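You operate a simulated robot arm through the tools that you are given. There is no shell and no other tool. Be economical: measure what you need, move in short steps, check, and stop when the job is done.

You are at the controls of a simulated robot arm. One attempt, no reset.

Task
Light the box, look at both discs on it through the loupe and crayon the scratched one.
Fine: loupe parked, crayon back in its cup, box off. Set down upright: crayon.

Only the result counts: the job must be done as asked and must still hold three seconds after the hand-in. Knocking over, shifting, dropping, spilling or breaking anything else fails it.

Robot
A 7-joint arm with a two-finger parallel gripper, fixed in place. Base frame: the origin is at the foot of the arm, x ahead of it, y to its left, z up; the work surface is at about z = 740. Lengths are in mm, angles in degrees, forces in N, time in s.
With the tool pointing down near the work surface it reaches from about 300 to 680 mm from the base axis. Its first joint turns from -66.0 to 66.0 degrees. Payload 1.57 kg.
The TCP is the grasp point between the finger pads, 30 mm short of the fingertips. In the tool frame z runs along the fingers and y along their closing line. Largest opening 110 mm; finger width 24, thickness 12; the body of the gripper, 48 by 112 mm, starts 78 mm behind the TCP.
Orientation is that of the tool frame in the base frame, as a unit quaternion [w, x, y, z]. With the fingers straight down and closing along the base's y, the tool's x points along the base's -x, its y along +y and its z along -z.

Tools
- The arm moves only by the tool move_arm. Its argument "moves" is a list of rows, each a list of 7 numbers: the turn, a rotation vector about the base's x, y, z in rad, then the shift along the base's x, y, z in mm, then the finger opening in mm, from 0 to 110. In form: [[wx, wy, wz, x, y, z, hand], ...]. A call has 1 to 12 rows; each row shifts and turns the commanded pose from where the row before left it. Rows are played at 5 a second. More than 50 mm and 8.6 degrees between two rows, or a gripper value outside its range, and nothing of the call is played. Where a pose cannot be reached the arm comes as near as it can. A force on the tool above 90 N (or 10 N above the force at the start of the call, whichever is more), or a blocked arm, ends the call early, and 0.2 s more pass. The fingers move at their own pace (about 108 mm/s each) and stop on an object; they squeeze with about 36 N. The grip force told is the motor's: it shows also when the fingers shut on nothing. Time passes only in rows, and 0.2 s behind the last, so rows that do not move let the fingers close. The reply holds the time, the measured pose of the TCP, the force on the tool along the base axes, the opening and the grip force, in the units named above and with some noise, with the torque about the TCP (base axes, N m) and any sound that the robot's microphone picked up.
- Cameras (640 x 400 px; columns grow to the right, rows downward): "scene" is fixed at [164, -387.6, 1414.6]; the picture's right is [0.85, -0.53, 0.00], its down [-0.29, -0.46, -0.84] and it looks along [0.45, 0.71, -0.54] (base axes); focal length 315 px, centre (320, 200). "wrist" rides on the gripper at [70, 16, -141] in the tool frame; the picture's right is [-0.23, 0.97, 0.00], its down [-0.85, -0.20, -0.48] and it looks along [-0.47, -0.11, 0.88] (tool axes); focal length 222 px, centre (320, 200). There is no depth. A picture from a camera that has moved, and an enlarged one, comes with that camera's place and axes in the base frame and with its lens. The place of the scene camera against the robot may be out by one fixed shift of up to 12 mm in any direction.
- camera(camera): a new picture of that camera. It takes no simulated time.
- enlarge(camera, box): a new picture of the part [left, top, right, bottom] of that camera's present view, enlarged. It takes no simulated time.
- finish_job(): hands the job in; it is judged then, once.

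Work in short steps. Places have to be worked out from the pictures, the camera data and where the tool is seen: move nearer, look again, correct. Check each grasp and each placing, and mend what went wrong. You have 120 turns and 76 pictures in all, those below and enlarged ones among them. Open the gripper and draw the arm clear of the work before you hand the job in, unless the task says otherwise; then end with one line.

The tools are called after "Request:" as name(argument=value, ...) on one line, values as JSON. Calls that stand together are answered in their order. move_arm: Moves the arm, as the interface text tells. Its arguments: {"type":"object","properties":{"moves":{"type":"array"}},"required":["moves"]} The other tools are called the same way: camera (camera) takes a picture; enlarge (camera, box) takes an enlarged picture of a part of a camera's view; finish_job () hands the job in.

At the start:

```text
t: 0.0
tcp_pos: [411.5, -70.5, 1159.6]
tcp_rot: [0.0, 0.001, 1.0, 0.0]
contact_force: [-1.1, -0.6, -0.9]
moment: [-0.02, -0.01, -0.01]
width: 110.2
gripper_force: 0.0
```

scene: 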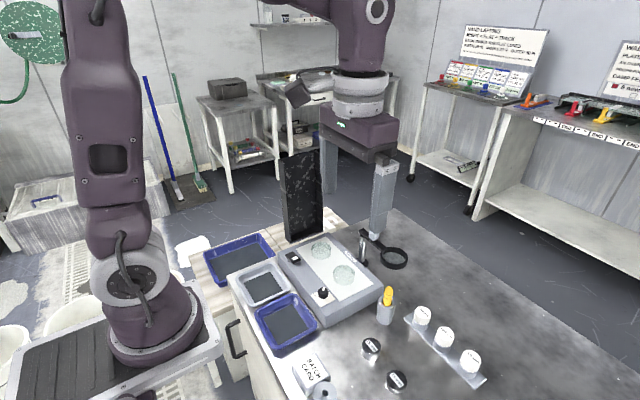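
wrist: 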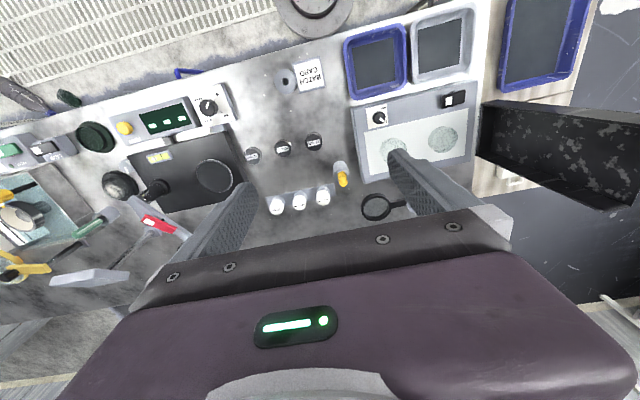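

I begin by enlarging the views of the light box, the loupe and the crayon.

Request:
enlarge(camera="scene", box=[240, 200, 440, 325])

Request:
enlarge(camera="wrist", box=[240, 60, 480, 230])

```text
3.20 times, centred on (340, 262) of scene
camera zoom: at [164.0, -387.6, 1414.6], right [0.85, -0.53, 0.0], down [-0.29, -0.46, -0.84], along [0.45, 0.71, -0.54], focal length 1007 px, centre (256, 0)
```

zoom: 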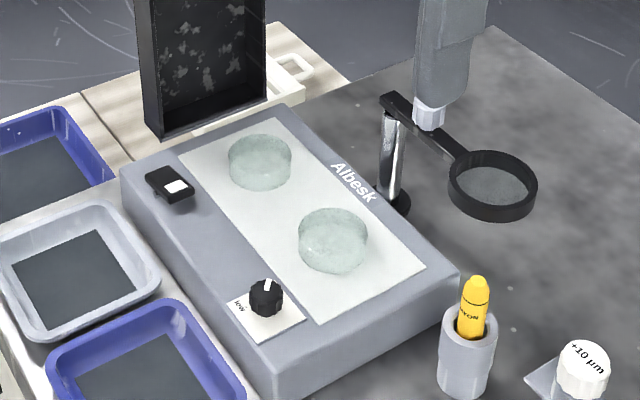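

```text
2.35 times, centred on (360, 145) of wrist
camera zoom: at [342.6, -53.2, 1300.9], right [0.23, 0.97, 0.0], down [0.85, -0.2, 0.48], along [0.47, -0.11, -0.88], focal length 523 px, centre (226, 329)
```

zoom: 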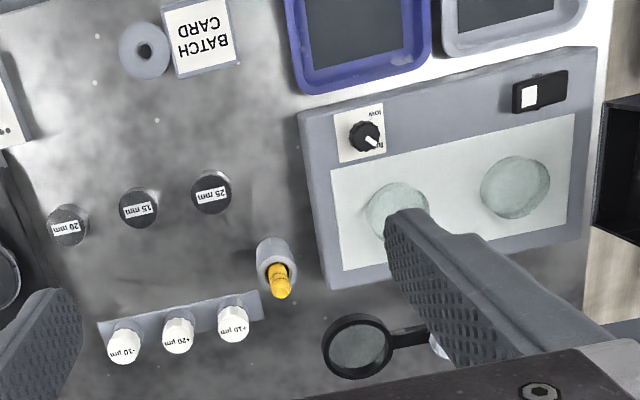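

The switch is at about (442, 201, 806), the dial at (446, 50, 807), and the disc centres at about (523, 75) and (524, 186). The loupe ring is at about (624, 10, 864) on a post near (619, 121), and the crayon top is at about (547, -49, 850). I move above the switch for a closer look.

Request:
move_arm(moves=[[0, 0, 0, 4, 38, -22, 60], [0, 0, 0, 4, 39, -22, 20], [0, 0, 0, 4, 39, -23, 0], [0, 0, 0, 4, 39, -23, 0], [0, 0, 0, 4, 39, -23, 0], [0, 0, 0, 4, 39, -23, 0], [0, 0, 0, 4, 38, -23, 0]])

Request:
camera(camera="wrist")

Request:
enlarge(camera="wrist", box=[220, 60, 420, 185])

```text
t: 1.6
tcp_pos: [439.7, 198.9, 1000.0]
tcp_rot: [0.0, 0.001, 1.0, 0.0]
contact_force: [-0.1, -0.9, 0.5]
moment: [0.0, 0.0, -0.02]
width: 0.2
gripper_force: 20.9
```

```text
71 pictures are left
camera wrist: at [371.8, 217.1, 1140.8], right [0.23, 0.97, 0.0], down [0.85, -0.2, 0.48], along [0.47, -0.11, -0.88], focal length 222 px, centre (320, 200)
```

wrist: 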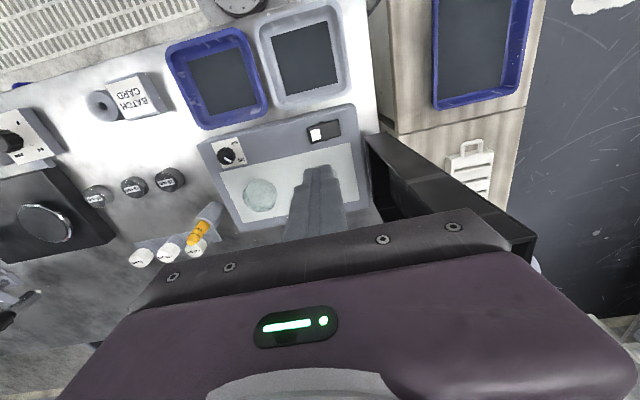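

```text
3.20 times, centred on (320, 122) of wrist
camera zoom: at [371.8, 217.1, 1140.8], right [0.23, 0.97, 0.0], down [0.85, -0.2, 0.48], along [0.47, -0.11, -0.88], focal length 711 px, centre (320, 448)
```

zoom: 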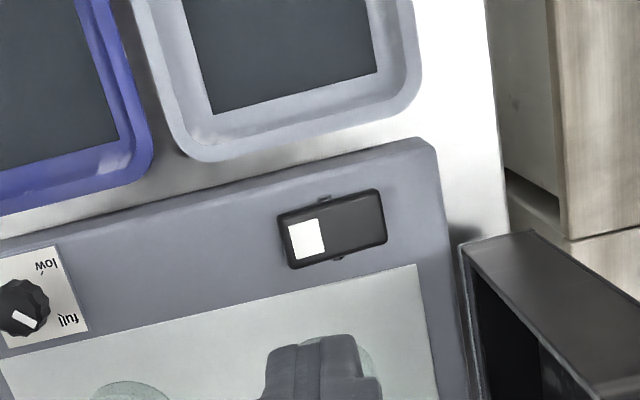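

A dark upright lid stands at about y≥265 and x 465–590, so I keep the gripper body clear of it. I enlarge the switch to see whether it rocks or slides, and check the dial.

Request:
enlarge(camera="wrist", box=[292, 110, 356, 150])

Request:
enlarge(camera="scene", box=[276, 240, 340, 310])

Request:
enlarge(camera="scene", box=[340, 210, 440, 330])

```text
10.00 times, centred on (324, 130) of wrist
camera zoom: at [371.8, 217.1, 1140.8], right [0.23, 0.97, 0.0], down [0.85, -0.2, 0.48], along [0.47, -0.11, -0.88], focal length 2221 px, centre (280, 900)
```

zoom: 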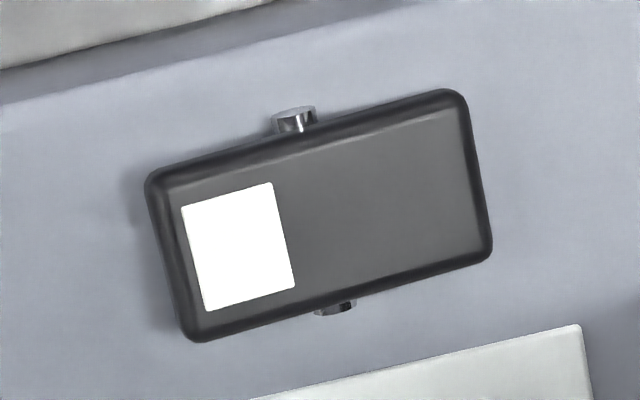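

```text
5.71 times, centred on (308, 275) of scene
camera zoom: at [163.9, -387.6, 1414.6], right [0.85, -0.53, 0.0], down [-0.29, -0.46, -0.84], along [0.45, 0.71, -0.54], focal length 1798 px, centre (389, -229)
```

zoom: 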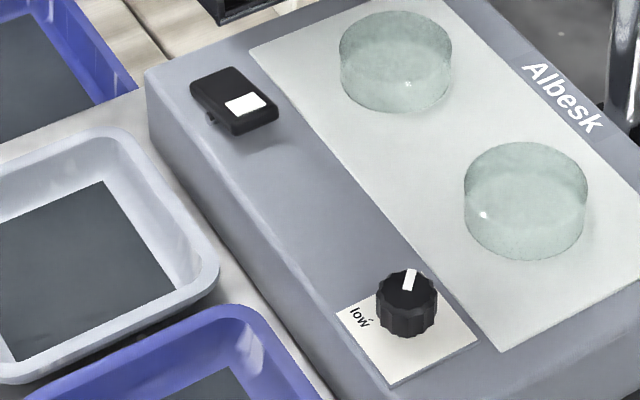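

```text
3.33 times, centred on (390, 270) of scene
camera zoom: at [163.9, -387.6, 1414.6], right [0.85, -0.53, 0.0], down [-0.29, -0.46, -0.84], along [0.45, 0.71, -0.54], focal length 1049 px, centre (87, -33)
```

zoom: 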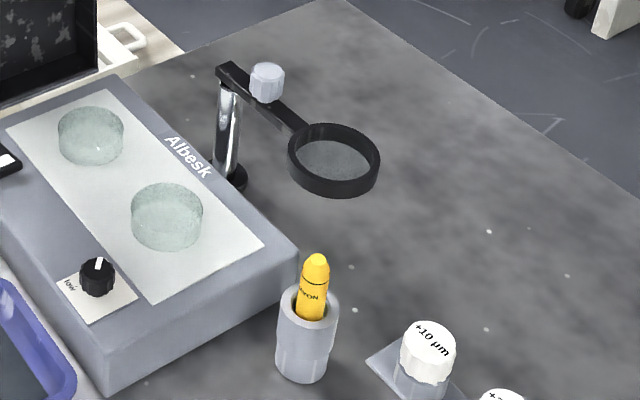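

It is a rocker hinged across its middle, with the white end (lower y) standing up. I press that end at about (441, 190) with closed fingers, going down first to a stand-off.

Request:
move_arm(moves=[[0, 0, 0, 1, -4, -40, 0], [0, 0, 0, 1, -4, -40, 0], [0, 0, 0, 0, 0, -40, 0], [0, 0, 0, 0, 0, -22, 0]])

Request:
enlarge(camera="scene", box=[260, 190, 360, 290])

```text
t: 2.6
tcp_pos: [440.8, 191.9, 858.8]
tcp_rot: [-0.001, 0.0, 1.0, 0.001]
contact_force: [-0.5, -0.6, 0.3]
moment: [-0.02, 0.0, -0.02]
width: 0.0
gripper_force: 21.4
```

```text
4.00 times, centred on (310, 240) of scene
camera zoom: at [164.0, -387.6, 1414.6], right [0.85, -0.53, 0.0], down [-0.29, -0.46, -0.84], along [0.45, 0.71, -0.54], focal length 1259 px, centre (360, 40)
```

zoom: 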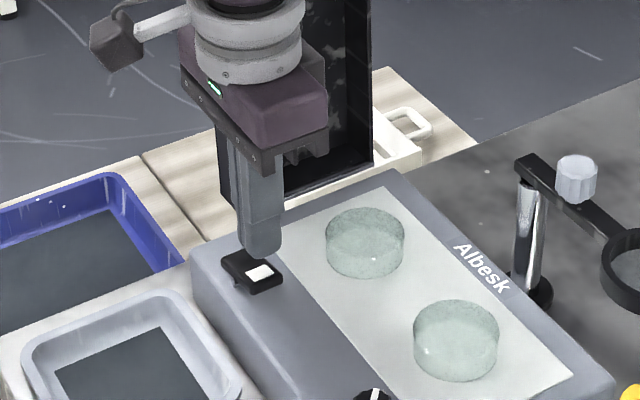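

The tips hang just above the white end. I step down and watch the force.

Request:
move_arm(moves=[[0, 0, 0, 0, -2, -8, 0], [0, 0, 0, 0, 0, -5, 0], [0, 0, 0, 0, 0, -3, 0], [0, 0, 0, 0, 0, -3, 0], [0, 0, 0, 0, 0, -2, 0], [0, 0, 0, 0, 0, -2, 0]])

Request:
enlarge(camera="scene", box=[260, 190, 360, 290])

```text
t: 4.0
tcp_pos: [441.7, 188.5, 837.4]
tcp_rot: [0.001, 0.001, 1.0, 0.0]
contact_force: [0.8, -2.7, 3.3]
moment: [-0.09, 0.06, 0.01]
width: 0.1
gripper_force: 21.5
```

```text
4.00 times, centred on (310, 240) of scene
camera zoom: at [163.9, -387.6, 1414.6], right [0.85, -0.53, 0.0], down [-0.29, -0.46, -0.84], along [0.45, 0.71, -0.54], focal length 1259 px, centre (360, 40)
```

zoom: 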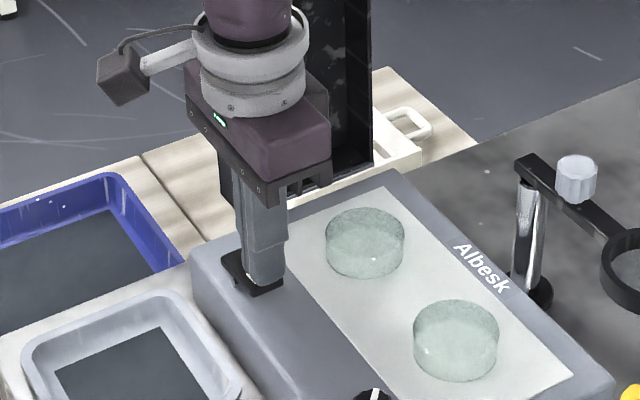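

Contact has begun at tip z ≈ 808, with about 3 N. I press on in small steps.

Request:
move_arm(moves=[[0, 0, 0, 0, 0, -2, 0], [0, 0, 0, 0, 0, -2, 0], [0, 0, 0, 0, 0, -1, 0], [0, 0, 0, 0, 0, -1, 0]])

Request:
enlarge(camera="scene", box=[260, 190, 360, 290])

```text
t: 5.0
tcp_pos: [441.1, 189.2, 831.4]
tcp_rot: [0.0, 0.001, 1.0, -0.001]
contact_force: [-5.9, -20.7, 47.0]
moment: [-0.12, 0.19, 0.07]
width: 0.0
gripper_force: 21.1
```

```text
4.00 times, centred on (310, 240) of scene
camera zoom: at [163.1, -388.3, 1414.5], right [0.85, -0.53, 0.0], down [-0.29, -0.46, -0.84], along [0.45, 0.71, -0.54], focal length 1259 px, centre (360, 40)
```

zoom: 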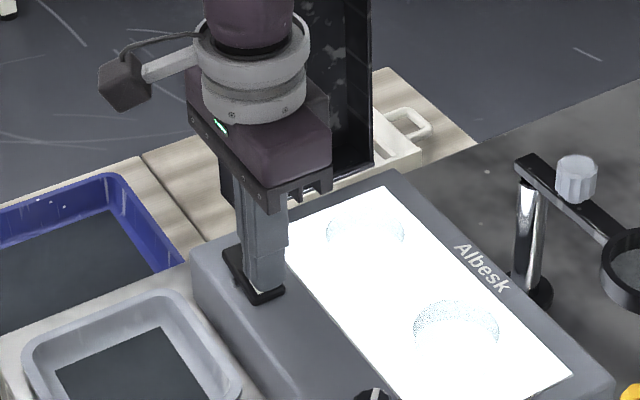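

The box is lit. I lift off and move to where I can see the loupe, its knob and the post.

Request:
move_arm(moves=[[0, 0, 0, 0, 0, 30, 0], [0, 0, 0, 0, 0, 45, 0], [0, 0, 0, 5, -10, 45, 0], [0, 0, 0, 20, -25, 35, 40], [0, 0, 0, 25, -35, 0, 60], [0, 0, 0, 25, -35, 0, 60], [0, 0, 0, 20, -25, 0, 60]])

Request:
camera(camera="wrist")

Request:
enlarge(camera="scene", box=[270, 200, 430, 300])

```text
t: 6.6
tcp_pos: [537.3, 58.6, 988.6]
tcp_rot: [0.0, 0.0, 1.0, 0.0]
contact_force: [0.3, -0.1, -0.3]
moment: [-0.02, 0.0, 0.03]
width: 60.0
gripper_force: 0.0
```

```text
63 pictures are left
camera wrist: at [468.3, 76.2, 1127.8], right [0.23, 0.97, 0.0], down [0.85, -0.2, 0.48], along [0.47, -0.11, -0.88], focal length 222 px, centre (320, 200)
```

wrist: 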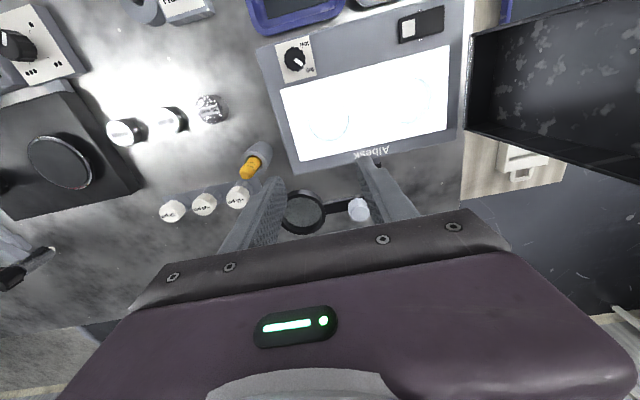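

```text
4.00 times, centred on (350, 250) of scene
camera zoom: at [164.0, -387.6, 1414.6], right [0.85, -0.53, 0.0], down [-0.29, -0.46, -0.84], along [0.45, 0.71, -0.54], focal length 1259 px, centre (200, 0)
```

zoom: 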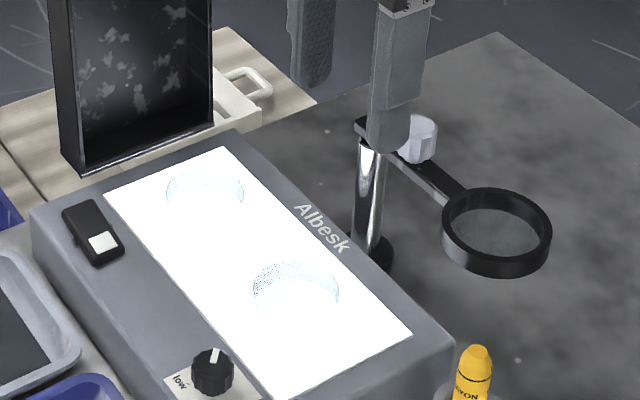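

I enlarge the wrist view around the loupe knob and the discs.

Request:
enlarge(camera="wrist", box=[270, 140, 430, 240])

Request:
enlarge(camera="wrist", box=[260, 20, 460, 160])

```text
4.00 times, centred on (350, 190) of wrist
camera zoom: at [468.3, 76.2, 1127.8], right [0.23, 0.97, 0.0], down [0.85, -0.2, 0.48], along [0.47, -0.11, -0.88], focal length 888 px, centre (200, 240)
```

zoom: 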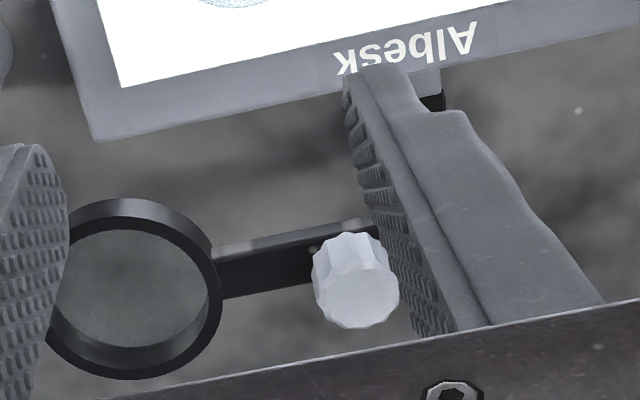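

```text
2.86 times, centred on (360, 90) of wrist
camera zoom: at [468.3, 76.2, 1127.8], right [0.23, 0.97, 0.0], down [0.85, -0.2, 0.48], along [0.47, -0.11, -0.88], focal length 635 px, centre (206, 514)
```

zoom: 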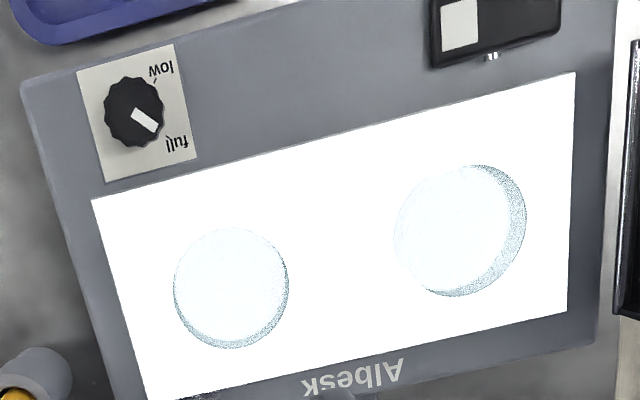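

The dial points at "full". The knob on the loupe arm is at about (624, 89), with its top at z ≈ 895. I turn the gripper +90° so the fingers straddle the arm and the camera rides above the lens, while moving over the knob.

Request:
move_arm(moves=[[0, 0, 0.1428, 8, 3, 0, 60], [0, 0, 0.1428, 8, 3, 0, 60], [0, 0, 0.1428, 8, 3, 0, 60], [0, 0, 0.1428, 8, 3, 0, 60], [0, 0, 0.1428, 8, 3, 0, 60], [0, 0, 0.1428, 8, 3, 0, 60], [0, 0, 0.1428, 8, 3, 0, 60], [0, 0, 0.1428, 8, 3, 0, 60], [0, 0, 0.1428, 8, 3, 0, 60], [0, 0, 0.1428, 8, 2, 0, 60], [0, 0, 0.1428, 7, 1, 0, 60]])

Request:
camera(camera="wrist")

Request:
enlarge(camera="scene", box=[310, 140, 470, 300])

```text
t: 9.0
tcp_pos: [623.0, 88.8, 985.9]
tcp_rot: [0.0, 0.708, -0.707, 0.001]
contact_force: [0.3, -0.3, 0.4]
moment: [-0.01, 0.01, 0.0]
width: 59.8
gripper_force: 0.2
```

```text
59 pictures are left
camera wrist: at [608.3, 21.1, 1126.6], right [-0.97, 0.23, 0.0], down [0.2, 0.86, 0.48], along [0.11, 0.47, -0.88], focal length 222 px, centre (320, 200)
```

wrist: 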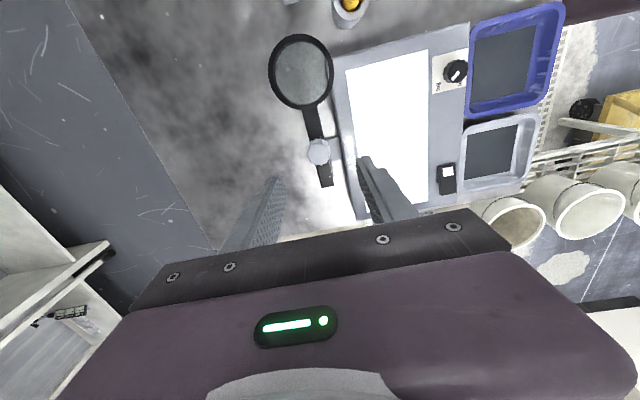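

```text
2.50 times, centred on (390, 220) of scene
camera zoom: at [164.0, -387.6, 1414.6], right [0.85, -0.53, 0.0], down [-0.29, -0.46, -0.84], along [0.45, 0.71, -0.54], focal length 787 px, centre (145, 150)
```

zoom: 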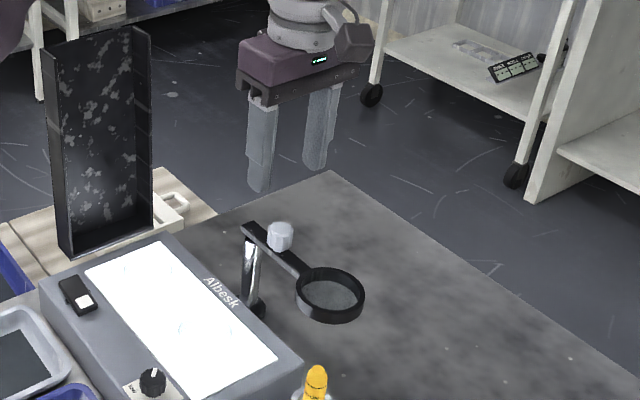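

The refined places are: knob (624, 84), lens (625, 9), post about (625, 127). I shift 4 mm and go down around the knob, then check.

Request:
move_arm(moves=[[0, 0, 0, 1, -4, -30, 60], [0, 0, 0, 0, 0, -30, 60], [0, 0, 0, 0, 0, -15, 60]])

Request:
camera(camera="wrist")

Request:
enlarge(camera="scene", box=[340, 180, 440, 280])

```text
t: 9.8
tcp_pos: [622.8, 86.2, 911.2]
tcp_rot: [0.0, -0.707, 0.707, 0.0]
contact_force: [0.0, 0.2, 0.6]
moment: [0.01, -0.02, 0.0]
width: 59.9
gripper_force: 0.1
```

```text
57 pictures are left
camera wrist: at [608.1, 17.8, 1050.5], right [-0.97, 0.23, 0.0], down [0.2, 0.85, 0.48], along [0.11, 0.47, -0.88], focal length 222 px, centre (320, 200)
```

wrist: 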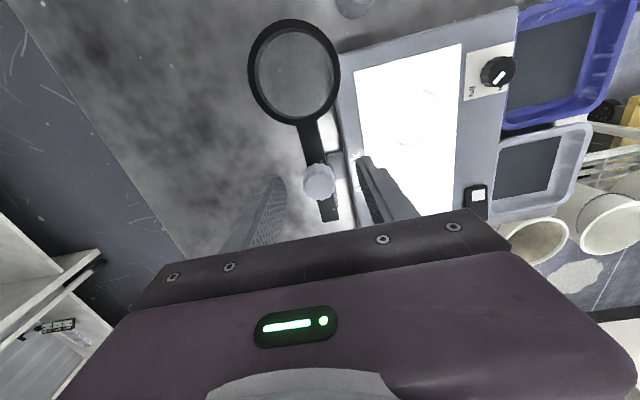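

```text
4.00 times, centred on (390, 230) of scene
camera zoom: at [164.0, -387.6, 1414.6], right [0.85, -0.53, 0.0], down [-0.29, -0.46, -0.84], along [0.45, 0.71, -0.54], focal length 1259 px, centre (40, 80)
```

zoom: 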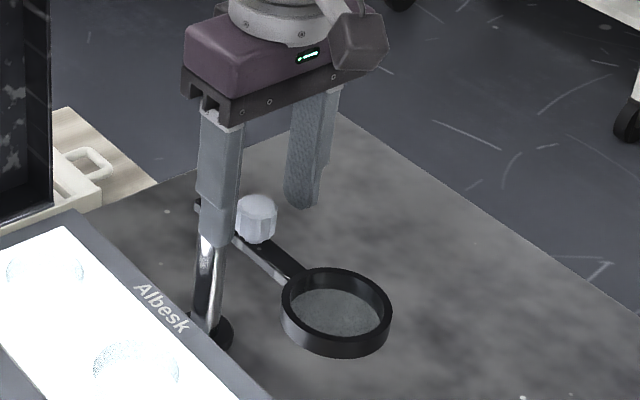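

The knob is centred between the fingers, at about (624.5, 85). I go down 10 mm more and close on it.

Request:
move_arm(moves=[[0, 0, 0, 1.5, -1, -11, 60], [0, 0, 0, 0, 0, 0, 40], [0, 0, 0, 0, 0, 0, 25], [0, 0, 0, 0, 0, 0, 15], [0, 0, 0, 0, 0, 0, 15]])

Request:
enlarge(camera="scene", box=[340, 180, 440, 280])

```text
t: 11.0
tcp_pos: [624.1, 85.4, 898.5]
tcp_rot: [0.0, -0.706, 0.708, 0.0]
contact_force: [-3.8, -0.8, -3.1]
moment: [-0.04, -0.32, 0.04]
width: 25.3
gripper_force: 36.3
```

```text
4.00 times, centred on (390, 230) of scene
camera zoom: at [163.9, -387.6, 1414.6], right [0.85, -0.53, 0.0], down [-0.29, -0.46, -0.84], along [0.45, 0.71, -0.54], focal length 1259 px, centre (40, 80)
```

zoom: 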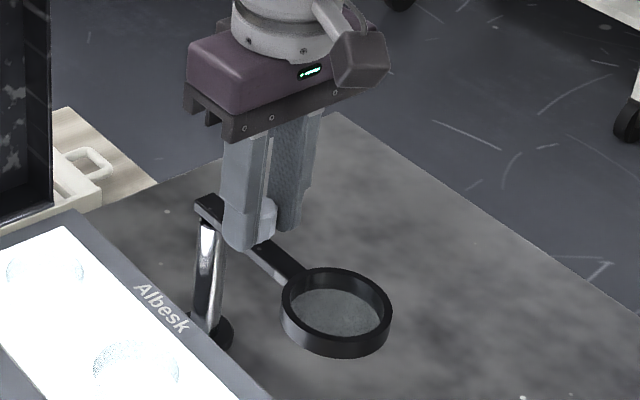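

The knob is held, at 25 mm. I swing it clockwise about the post in 8° steps and watch the forces.

Request:
move_arm(moves=[[0, 0, -0.1396, -5.85, 0.41, 0, 15], [0, 0, -0.1396, -5.73, 1.22, 0, 15], [0, 0, -0.1396, -5.5, 2.0, 0, 15], [0, 0, -0.1396, -5.18, 2.75, 0, 15]])

Request:
enlarge(camera="scene", box=[310, 180, 430, 300])

```text
t: 12.0
tcp_pos: [603.7, 91.4, 897.8]
tcp_rot: [0.0, -0.483, 0.876, 0.0]
contact_force: [0.1, -5.2, -1.5]
moment: [-0.34, 0.66, -0.08]
width: 25.0
gripper_force: 36.6
```

```text
3.33 times, centred on (370, 240) of scene
camera zoom: at [164.0, -387.7, 1414.6], right [0.85, -0.53, 0.0], down [-0.29, -0.46, -0.84], along [0.45, 0.71, -0.54], focal length 1049 px, centre (153, 67)
```

zoom: 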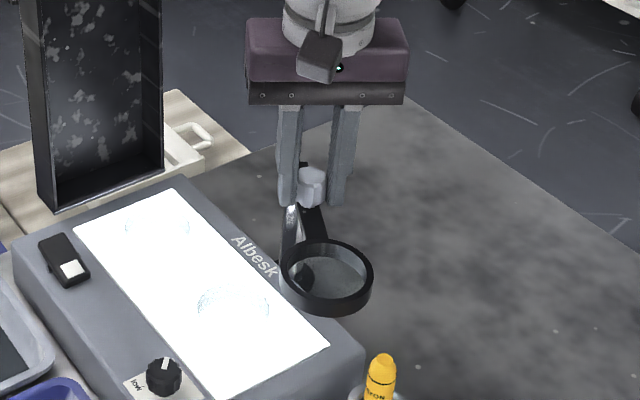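

It swings freely. I carry on to about 63°, which should put the lens over the nearer disc, and look from the wrist.

Request:
move_arm(moves=[[0, 0, -0.1344, -4.57, 3.31, 0, 15], [0, 0, -0.1344, -4.09, 3.88, 0, 15], [0, 0, -0.1344, -3.53, 4.4, 0, 15], [0, 0, -0.1344, -2.91, 4.83, 0, 15]])

Request:
camera(camera="wrist")

Request:
enlarge(camera="scene", box=[270, 180, 430, 300])

```text
t: 13.0
tcp_pos: [586.1, 106.8, 899.6]
tcp_rot: [-0.002, -0.234, 0.972, 0.0]
contact_force: [-19.5, -11.0, 13.2]
moment: [-0.67, 0.22, 0.02]
width: 25.3
gripper_force: 37.1
```

```text
53 pictures are left
camera wrist: at [518.9, 91.9, 1039.6], right [-0.24, 0.97, 0.0], down [0.85, 0.21, 0.48], along [0.46, 0.11, -0.88], focal length 222 px, centre (320, 200)
```

wrist: 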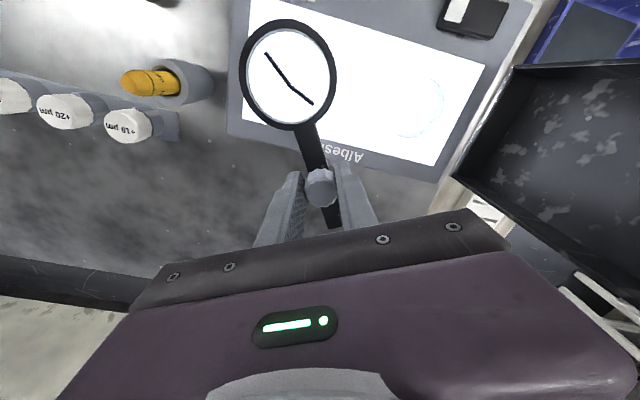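

```text
3.33 times, centred on (350, 240) of scene
camera zoom: at [163.2, -387.9, 1414.6], right [0.85, -0.53, 0.0], down [-0.29, -0.46, -0.84], along [0.45, 0.71, -0.54], focal length 1049 px, centre (220, 67)
```

zoom: 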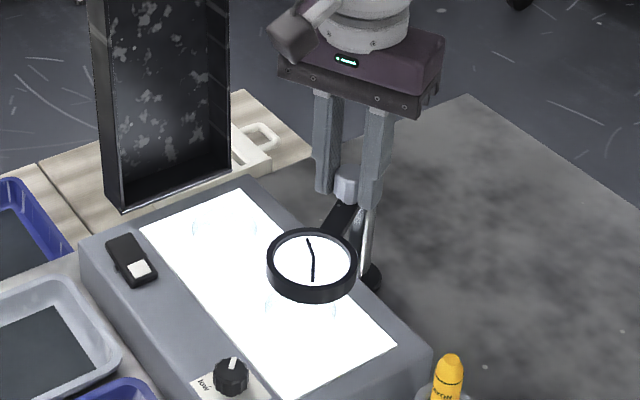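

Through the loupe the nearer disc shows a dark line. I enlarge it before swinging on to the other disc.

Request:
enlarge(camera="wrist", box=[230, 10, 350, 140])

```text
3.08 times, centred on (290, 75) of wrist
camera zoom: at [518.9, 91.9, 1039.6], right [-0.24, 0.97, 0.0], down [0.85, 0.21, 0.48], along [0.46, 0.11, -0.88], focal length 684 px, centre (412, 585)
```

zoom: 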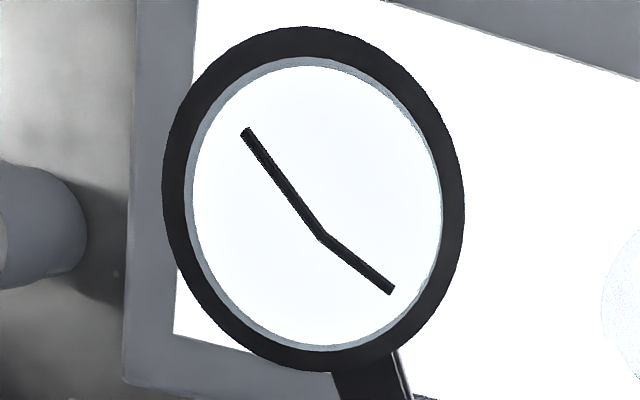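

A bent dark scratch is clear on this disc. I swing on about 54° to the other disc.

Request:
move_arm(moves=[[0, 0, -0.1342, -2.23, 5.18, 0, 15], [0, 0, -0.1342, -1.52, 5.43, 0, 15], [0, 0, -0.1342, -0.78, 5.59, 0, 15], [0, 0, -0.1342, -0.03, 5.56, 0, 15], [0, 0, -0.1342, 0.72, 5.6, 0, 15], [0, 0, -0.1342, 1.46, 5.44, 0, 15], [0, 0, -0.1342, 2.19, 5.2, 0, 15]])

Request:
camera(camera="wrist")

Request:
enlarge(camera="scene", box=[270, 180, 430, 300])

```text
t: 14.6
tcp_pos: [586.3, 146.3, 899.1]
tcp_rot: [-0.001, 0.232, 0.973, 0.0]
contact_force: [-23.5, 8.8, -12.1]
moment: [0.67, 0.57, -0.12]
width: 25.3
gripper_force: 37.0
```

```text
50 pictures are left
camera wrist: at [533.4, 194.3, 1039.4], right [0.64, 0.77, 0.0], down [0.67, -0.56, 0.47], along [0.36, -0.31, -0.88], focal length 222 px, centre (320, 200)
```

wrist: 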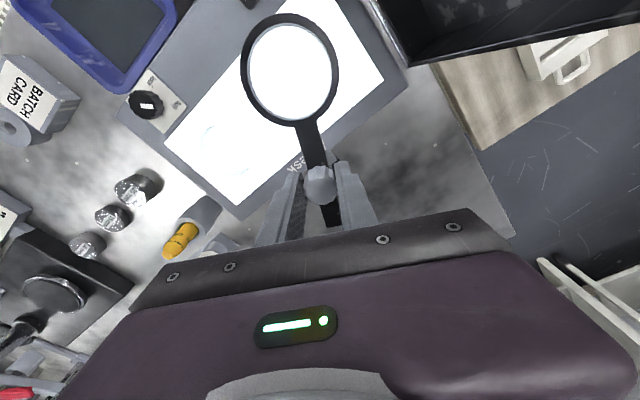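

```text
3.33 times, centred on (350, 240) of scene
camera zoom: at [163.6, -387.3, 1414.7], right [0.85, -0.53, 0.0], down [-0.29, -0.46, -0.84], along [0.45, 0.71, -0.54], focal length 1049 px, centre (220, 67)
```

zoom: 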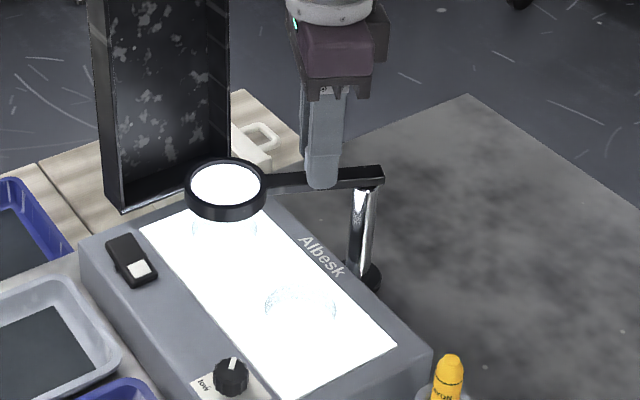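

The far disc looks clean through the loupe. I enlarge it to be sure.

Request:
enlarge(camera="wrist", box=[230, 10, 350, 140])

```text
3.08 times, centred on (290, 75) of wrist
camera zoom: at [533.4, 194.3, 1039.4], right [0.64, 0.77, 0.0], down [0.67, -0.56, 0.47], along [0.36, -0.31, -0.88], focal length 684 px, centre (412, 585)
```

zoom: 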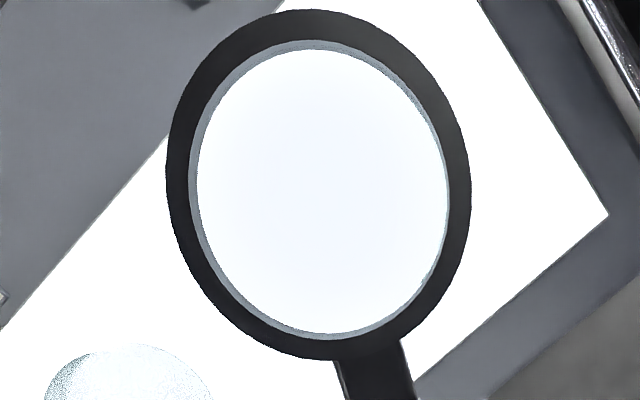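

Disc 2 is clean, so the nearer disc at about (520, 71) is the scratched one. I swing the loupe back along the reversed path.

Request:
move_arm(moves=[[0, 0, 0.1342, -2.19, -5.2, 0, 15], [0, 0, 0.1342, -1.46, -5.44, 0, 15], [0, 0, 0.1342, -0.72, -5.6, 0, 15], [0, 0, 0.1342, 0.03, -5.56, 0, 15], [0, 0, 0.1342, 0.78, -5.59, 0, 15], [0, 0, 0.1342, 1.52, -5.43, 0, 15], [0, 0, 0.1342, 2.23, -5.18, 0, 15]])

Request:
move_arm(moves=[[0, 0, 0.1344, 2.91, -4.83, 0, 15], [0, 0, 0.1344, 3.53, -4.4, 0, 15], [0, 0, 0.1344, 4.09, -3.88, 0, 15], [0, 0, 0.1344, 4.57, -3.31, 0, 15], [0, 0, 0.1396, 5.18, -2.75, 0, 15], [0, 0, 0.1396, 5.5, -2.0, 0, 15], [0, 0, 0.1396, 5.73, -1.22, 0, 15], [0, 0, 0.1396, 5.85, -0.41, 0, 15]])

Request:
camera(camera="wrist")

Request:
enlarge(camera="scene", box=[340, 180, 440, 280])

```text
t: 16.2
tcp_pos: [589.8, 107.2, 899.5]
tcp_rot: [0.003, -0.236, 0.972, 0.0]
contact_force: [9.9, 2.5, -8.7]
moment: [0.3, 0.15, -0.16]
width: 25.2
gripper_force: 36.7
```

```text
t: 18.0
tcp_pos: [624.8, 87.6, 900.0]
tcp_rot: [-0.001, 0.708, -0.706, -0.002]
contact_force: [-2.2, 22.4, 0.4]
moment: [0.75, -0.37, -0.14]
width: 25.4
gripper_force: 36.8
```

```text
47 pictures are left
camera wrist: at [610.1, 18.5, 1040.0], right [-0.97, 0.23, 0.0], down [0.2, 0.85, 0.48], along [0.11, 0.47, -0.88], focal length 222 px, centre (320, 200)
```

wrist: 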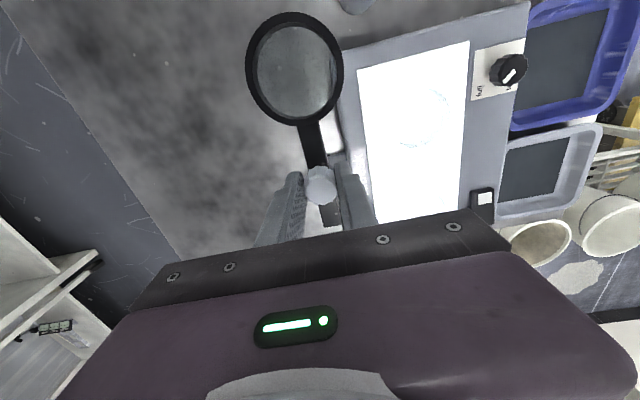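

```text
4.00 times, centred on (390, 230) of scene
camera zoom: at [163.9, -387.0, 1414.8], right [0.85, -0.53, 0.0], down [-0.29, -0.46, -0.84], along [0.45, 0.71, -0.54], focal length 1259 px, centre (40, 80)
```

zoom: 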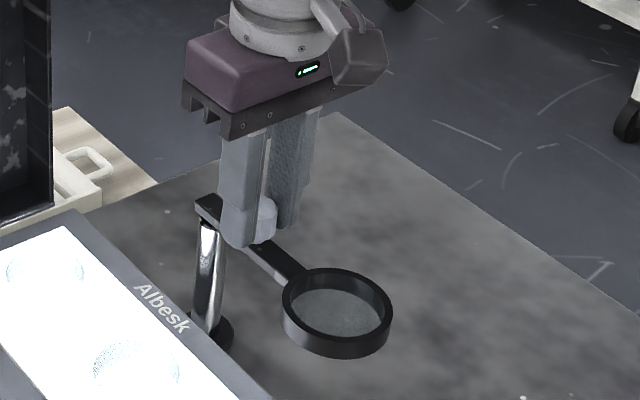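

The ring is back where it started. I release, rise, and move toward the crayon for a look.

Request:
move_arm(moves=[[0, 0, 0, 0, 0, 0, 40], [0, 0, 0, 0, 0, 0, 60], [0, 0, 0, 0, 0, 40, 60], [0, 0, 0, 0, 0, 45, 60], [0, 0, 0, -20, -25, 20, 60], [0, 0, 0, -20, -35, 0, 60], [0, 0, 0, -25, -35, 0, 60], [0, 0, 0, -12, -20, 0, 60]])

Request:
camera(camera="wrist")

Request:
enlarge(camera="scene", box=[340, 200, 480, 340])

```text
t: 19.8
tcp_pos: [547.4, -29.7, 1005.4]
tcp_rot: [0.0, -0.707, 0.708, 0.0]
contact_force: [0.0, -0.1, 0.6]
moment: [0.01, 0.0, -0.04]
width: 59.8
gripper_force: 0.1
```

```text
45 pictures are left
camera wrist: at [532.3, -99.2, 1145.8], right [-0.97, 0.23, 0.0], down [0.2, 0.85, 0.48], along [0.11, 0.47, -0.88], focal length 222 px, centre (320, 200)
```

wrist: 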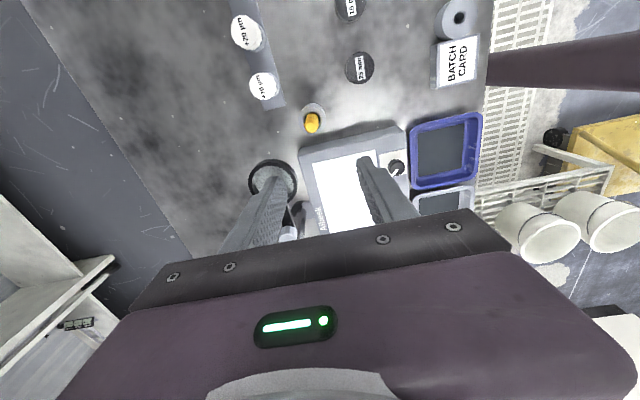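

```text
2.86 times, centred on (410, 270) of scene
camera zoom: at [164.0, -387.6, 1414.6], right [0.85, -0.53, 0.0], down [-0.29, -0.46, -0.84], along [0.45, 0.71, -0.54], focal length 899 px, centre (63, 0)
```

zoom: 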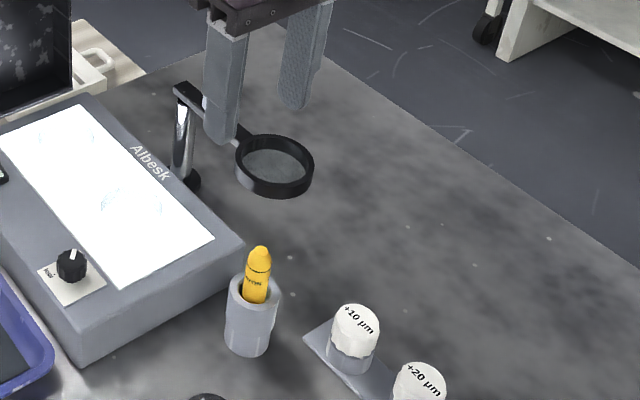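

Request:
enlarge(camera="scene", box=[370, 275, 410, 335])

Request:
enlarge(camera="wrist", box=[280, 85, 344, 149])

```text
6.67 times, centred on (390, 305) of scene
camera zoom: at [164.0, -387.6, 1414.6], right [0.85, -0.53, 0.0], down [-0.29, -0.46, -0.84], along [0.45, 0.71, -0.54], focal length 2098 px, centre (-147, -500)
```

zoom: 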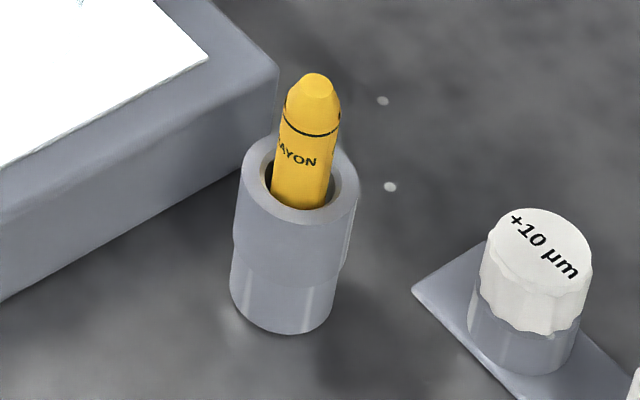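

```text
6.25 times, centred on (312, 117) of wrist
camera zoom: at [532.3, -99.2, 1145.8], right [-0.97, 0.23, 0.0], down [0.2, 0.85, 0.48], along [0.11, 0.47, -0.88], focal length 1388 px, centre (370, 719)
```

zoom: 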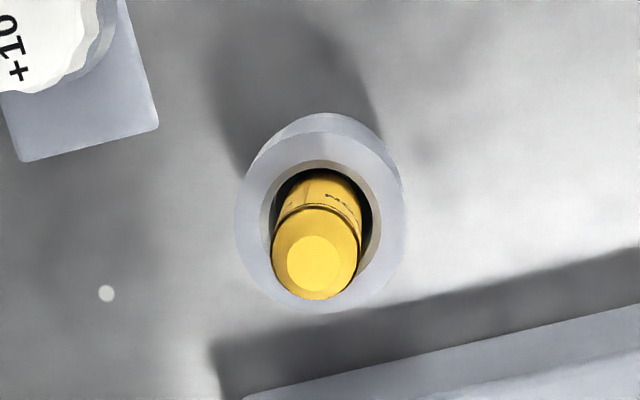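

The crayon stands tip-up, about (556, -46, 843), in a cup with its rim near z ≈ 801. To mark with the tip I need a shallow side grasp and then a roll, so I first turn the gripper back while drawing away toward the base.

Request:
move_arm(moves=[[0, 0, -0.1428, -9, -1.5, 0, 60], [0, 0, -0.1428, -9, -1.5, 0, 60], [0, 0, -0.1428, -9, -1.5, 0, 60], [0, 0, -0.1428, -9, -1.5, 0, 60], [0, 0, -0.1428, -9, -1.5, 0, 60], [0, 0, -0.1428, -9, -1.5, 0, 60], [0, 0, -0.1428, -9, -1.5, 0, 60], [0, 0, -0.1428, -9, -1.5, 0, 60], [0, 0, -0.1428, -9, -1.5, 0, 60], [0, 0, -0.1428, -9, -1.5, 0, 60], [0, 0, -0.1428, -9, -1.5, 0, 60]])

Request:
move_arm(moves=[[0, -0.1396, 0, 0, 0, 0, 60], [0, -0.1396, 0, 0, 0, 0, 60], [0, -0.1396, 0, 0, 0, 0, 60], [0, -0.1396, 0, 0, 0, 0, 60], [0, -0.1396, 0, 0, 0, 0, 60], [0, -0.1396, 0, 0, 0, 0, 60], [0, -0.1396, 0, 0, 0, 0, 60], [0, -0.14, 0, 0, 0, 0, 60]])

Request:
camera(camera="scene")

Request:
camera(camera="wrist")

```text
t: 22.2
tcp_pos: [447.9, -46.8, 1002.9]
tcp_rot: [0.0, 0.002, 1.0, 0.001]
contact_force: [0.0, 0.2, 0.2]
moment: [0.0, 0.03, -0.02]
width: 60.0
gripper_force: 0.1
```

```text
t: 24.0
tcp_pos: [463.0, -24.8, 978.1]
tcp_rot: [0.362, -0.036, 0.931, 0.019]
contact_force: [0.1, 0.3, 0.0]
moment: [0.03, 0.01, 0.01]
width: 59.6
gripper_force: 0.1
out of reach, approached as far as the arm can: row 5, 6, 7, 8
```

```text
41 pictures are left
```

scene: 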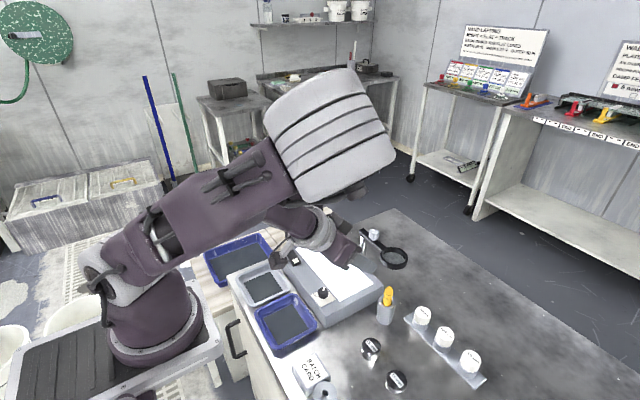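

```text
40 pictures are left
camera wrist: at [317.0, -20.2, 1034.7], right [0.09, 0.98, 0.16], down [0.33, -0.18, 0.93], along [0.94, -0.03, -0.34], focal length 222 px, centre (320, 200)
```

wrist: 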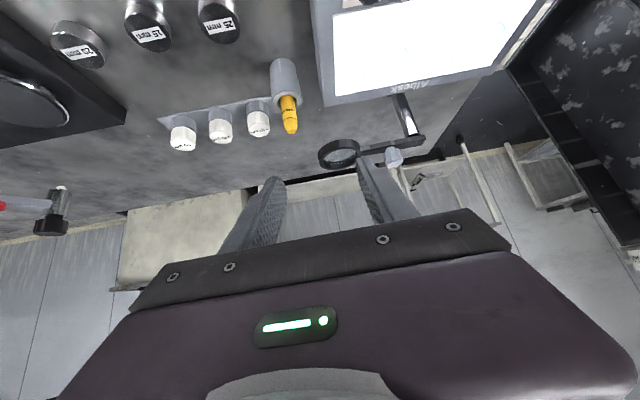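

The forward tilt runs out of reach at about 42°. I undo it and will try a sideways approach (tool toward +y) instead.

Request:
move_arm(moves=[[0, 0.1396, 0, 0, 0, 0, 60], [0, 0.1396, 0, 0, 0, 0, 60], [0, 0.1396, 0, 0, 0, 0, 60], [0, 0.1396, 0, 0, 0, 0, 60], [0, 0.1396, 0, 0, 0, 0, 60], [0, 0.1396, 0, 0, 0, 0, 60], [0, 0.1396, 0, 0, 0, 0, 60], [0, 0.14, 0, 0, 0, 0, 60]])

```text
t: 25.8
tcp_pos: [456.8, -27.2, 973.2]
tcp_rot: [-0.161, -0.024, 0.986, 0.027]
contact_force: [-0.4, -0.2, -0.6]
moment: [0.02, -0.02, -0.02]
width: 59.9
gripper_force: 0.0
out of reach, approached as far as the arm can: row 2, 3
```

The commanded pose had been clamped, so the tool is now about 18° off. I correct the tilt, then yaw +90° while moving out to about (550, -120, 1000).

Request:
move_arm(moves=[[-0.018, -0.108, -0.016, 0, 0, 9, 60], [-0.018, -0.108, -0.016, 0, 0, 9, 60], [-0.018, -0.108, -0.016, 0, 0, 9, 60], [0, 0, 0.1428, 10, -10, 0, 60], [0, 0, 0.1428, 10, -10, 0, 60], [0, 0, 0.1428, 10, -10, 0, 60], [0, 0, 0.1428, 10, -10, 0, 60], [0, 0, 0.1428, 10, -10, 0, 60], [0, 0, 0.1428, 10, -10, 0, 60], [0, 0, 0.1428, 10, -10, 0, 60], [0, 0, 0.1428, 10, -10, 0, 60], [0, 0, 0.1428, 10, -10, 0, 60]])

```text
t: 28.4
tcp_pos: [500.2, -71.2, 999.7]
tcp_rot: [0.001, -0.302, 0.953, 0.001]
contact_force: [-0.7, 0.0, -0.2]
moment: [-0.01, 0.02, -0.02]
width: 59.8
gripper_force: 0.1
out of reach, approached as far as the arm can: row 8, 9, 10, 11, 12
```

The yaw stopped at about 35°. I look at the arm's posture.

Request:
camera(camera="scene")

```text
39 pictures are left
```

scene: 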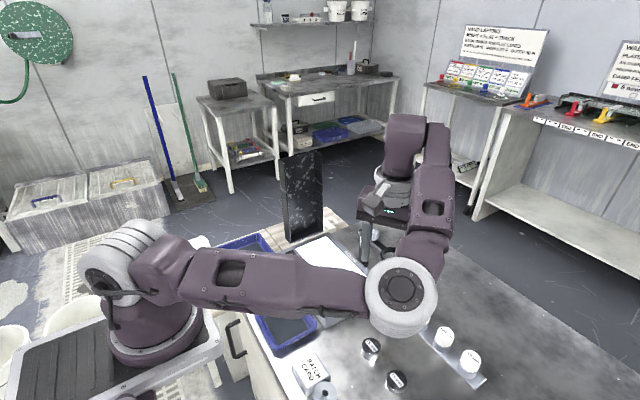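

The elbow has swung down and outward. I raise straight up in short steps and undo the yaw to bring the elbow back up.

Request:
move_arm(moves=[[0, 0, 0, 0, 0, 30, 60], [0, 0, 0, 0, 0, 30, 60], [0, 0, -0.12, -10, 0, 30, 60], [0, 0, -0.12, -10, 0, 30, 60], [0, 0, -0.12, -10, 0, 30, 60], [0, 0, -0.12, -10, 0, 10, 60], [0, 0, -0.13, -10, 0, 0, 60]])

Request:
camera(camera="scene")

```text
t: 30.0
tcp_pos: [446.8, -69.2, 1159.4]
tcp_rot: [0.002, -0.001, 1.0, 0.0]
contact_force: [-0.8, 0.8, 0.1]
moment: [0.05, 0.0, -0.02]
width: 60.1
gripper_force: 0.0
out of reach, approached as far as the arm can: row 2
```

```text
38 pictures are left
```

scene: 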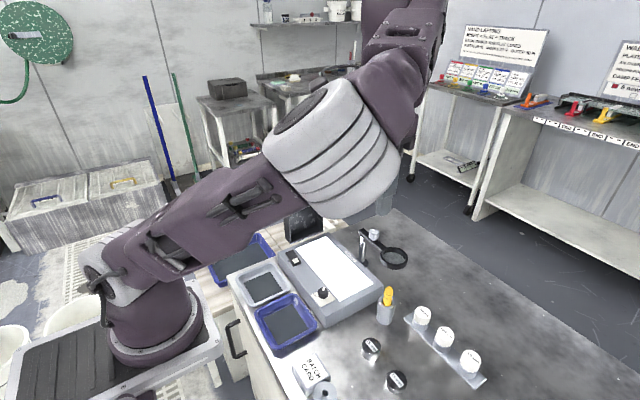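

The elbow is still to the side. I go to the starting pose with a few idle rows and see whether the posture relaxes.

Request:
move_arm(moves=[[0, 0, 0, -17, 0, 20, 60], [0, 0, 0, -17, 0, 30, 60], [0, 0, 0, 0, 0, 30, 60], [0, 0, 0, 0, 0, -30, 60], [0, 0, 0, 0, 0, -30, 60], [0, 0, 0, 0, 0, -20, 60], [0, 0, 0, 0, 0, 0, 60], [0, 0, 0, 0, 0, 0, 60]])

Request:
camera(camera="scene")

```text
t: 31.8
tcp_pos: [411.2, -68.1, 1159.8]
tcp_rot: [0.002, -0.002, 1.0, -0.001]
contact_force: [0.0, -0.9, 0.8]
moment: [-0.03, 0.0, -0.01]
width: 60.1
gripper_force: 0.1
```

```text
37 pictures are left
```

scene: 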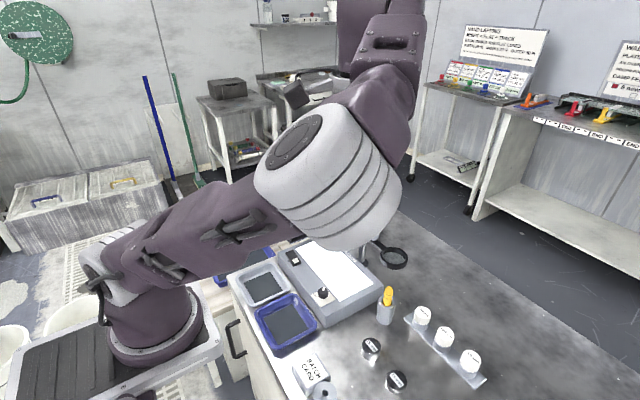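

The posture does not relax on its own. Tilting the tool hard toward -y, well above everything, should make the arm swing its elbow back up, so I test that here.

Request:
move_arm(moves=[[-0.14, 0, 0, 0, 0, 0, 60], [-0.14, 0, 0, 0, 0, 0, 60], [-0.14, 0, 0, 0, 0, 0, 60], [-0.14, 0, 0, 0, 0, 0, 60], [-0.14, 0, 0, 0, 0, 0, 60], [-0.14, 0, 0, 0, 0, 0, 60], [-0.14, 0, 0, 0, 0, 0, 60], [-0.14, 0, 0, 0, 0, 0, 60], [-0.14, 0, 0, 0, 0, 0, 60], [-0.14, 0, 0, 0, 0, 0, 60], [-0.14, 0, 0, 0, 0, 0, 60]])

Request:
camera(camera="scene")

```text
t: 34.2
tcp_pos: [411.3, -67.4, 1159.2]
tcp_rot: [0.001, -0.002, 0.718, -0.696]
contact_force: [1.5, 0.0, -0.2]
moment: [-0.01, 0.0, -0.03]
width: 59.9
gripper_force: 0.1
```

```text
36 pictures are left
```

scene: 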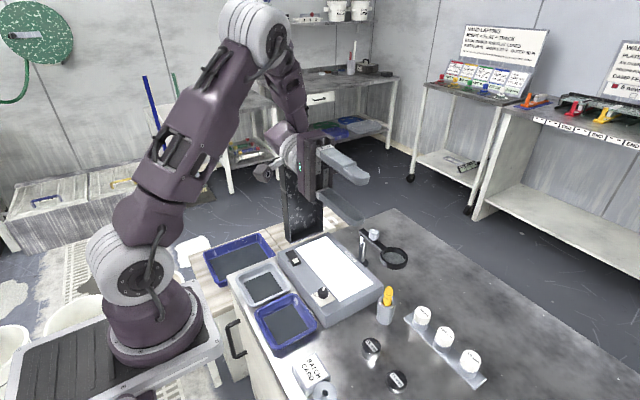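

The elbow is back up, and the tool points along -y, horizontal. Now I test rolling -90° about the tool axis so the fingers close horizontally with the camera underneath.

Request:
move_arm(moves=[[0, -0.1428, 0, 0, 0, 0, 60], [0, -0.1428, 0, 0, 0, 0, 60], [0, -0.1428, 0, 0, 0, 0, 60], [0, -0.1428, 0, 0, 0, 0, 60], [0, -0.1428, 0, 0, 0, 0, 60], [0, -0.1428, 0, 0, 0, 0, 60], [0, -0.1428, 0, 0, 0, 0, 60], [0, -0.1428, 0, 0, 0, 0, 60], [0, -0.1428, 0, 0, 0, 0, 60], [0, -0.1428, 0, 0, 0, 0, 60], [0, -0.1428, 0, 0, 0, 0, 60]])

```text
t: 36.6
tcp_pos: [412.5, -67.6, 1158.4]
tcp_rot: [0.508, 0.489, 0.508, -0.494]
contact_force: [-0.3, 0.8, 0.3]
moment: [-0.02, -0.01, -0.01]
width: 60.0
gripper_force: 0.1
```

That is reachable. I turn the tool to azimuth -45° and pitch it to 30° below horizontal while moving to a stand-off above the box.

Request:
move_arm(moves=[[0, 0, 0.1309, 7.7, 8.8, -15.8, 60], [0, 0, 0.1309, 7.7, 8.8, -15.8, 60], [0, 0, 0.1309, 7.7, 8.8, -15.8, 60], [0, 0, 0.1309, 7.7, 8.8, -15.8, 60], [0, 0, 0.1309, 7.7, 8.8, -15.8, 60], [0, 0, 0.1309, 7.7, 8.8, -15.8, 60], [0.087, 0.087, 0, 7.7, 8.8, -15.8, 60], [0.087, 0.087, 0, 7.7, 8.8, -15.8, 60], [0.087, 0.087, 0, 7.7, 8.8, -15.8, 60], [0.087, 0.087, 0, 7.7, 8.8, -15.8, 60]])

Request:
camera(camera="scene")

Request:
camera(camera="wrist")

```text
t: 38.8
tcp_pos: [491.0, 21.4, 999.7]
tcp_rot: [0.479, 0.319, 0.796, -0.186]
contact_force: [-0.2, 0.6, 0.6]
moment: [0.01, 0.03, -0.03]
width: 60.1
gripper_force: 0.1
```

```text
35 pictures are left
```

scene: 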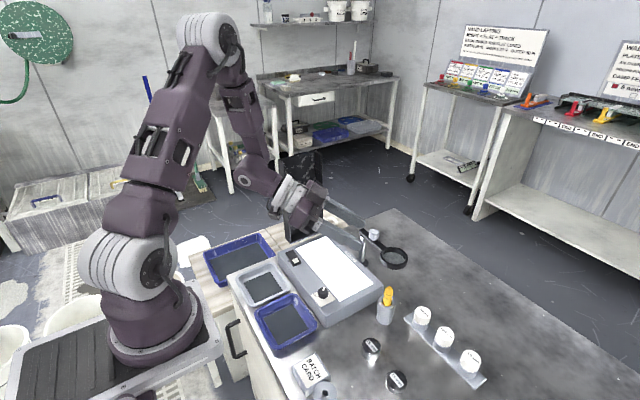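

```text
34 pictures are left
camera wrist: at [387.7, 143.0, 1004.0], right [0.74, 0.63, 0.21], down [-0.16, -0.14, 0.98], along [0.65, -0.76, 0.0], focal length 222 px, centre (320, 200)
```

wrist: 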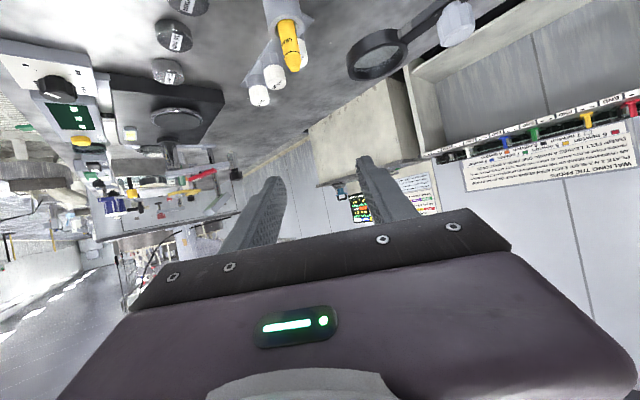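

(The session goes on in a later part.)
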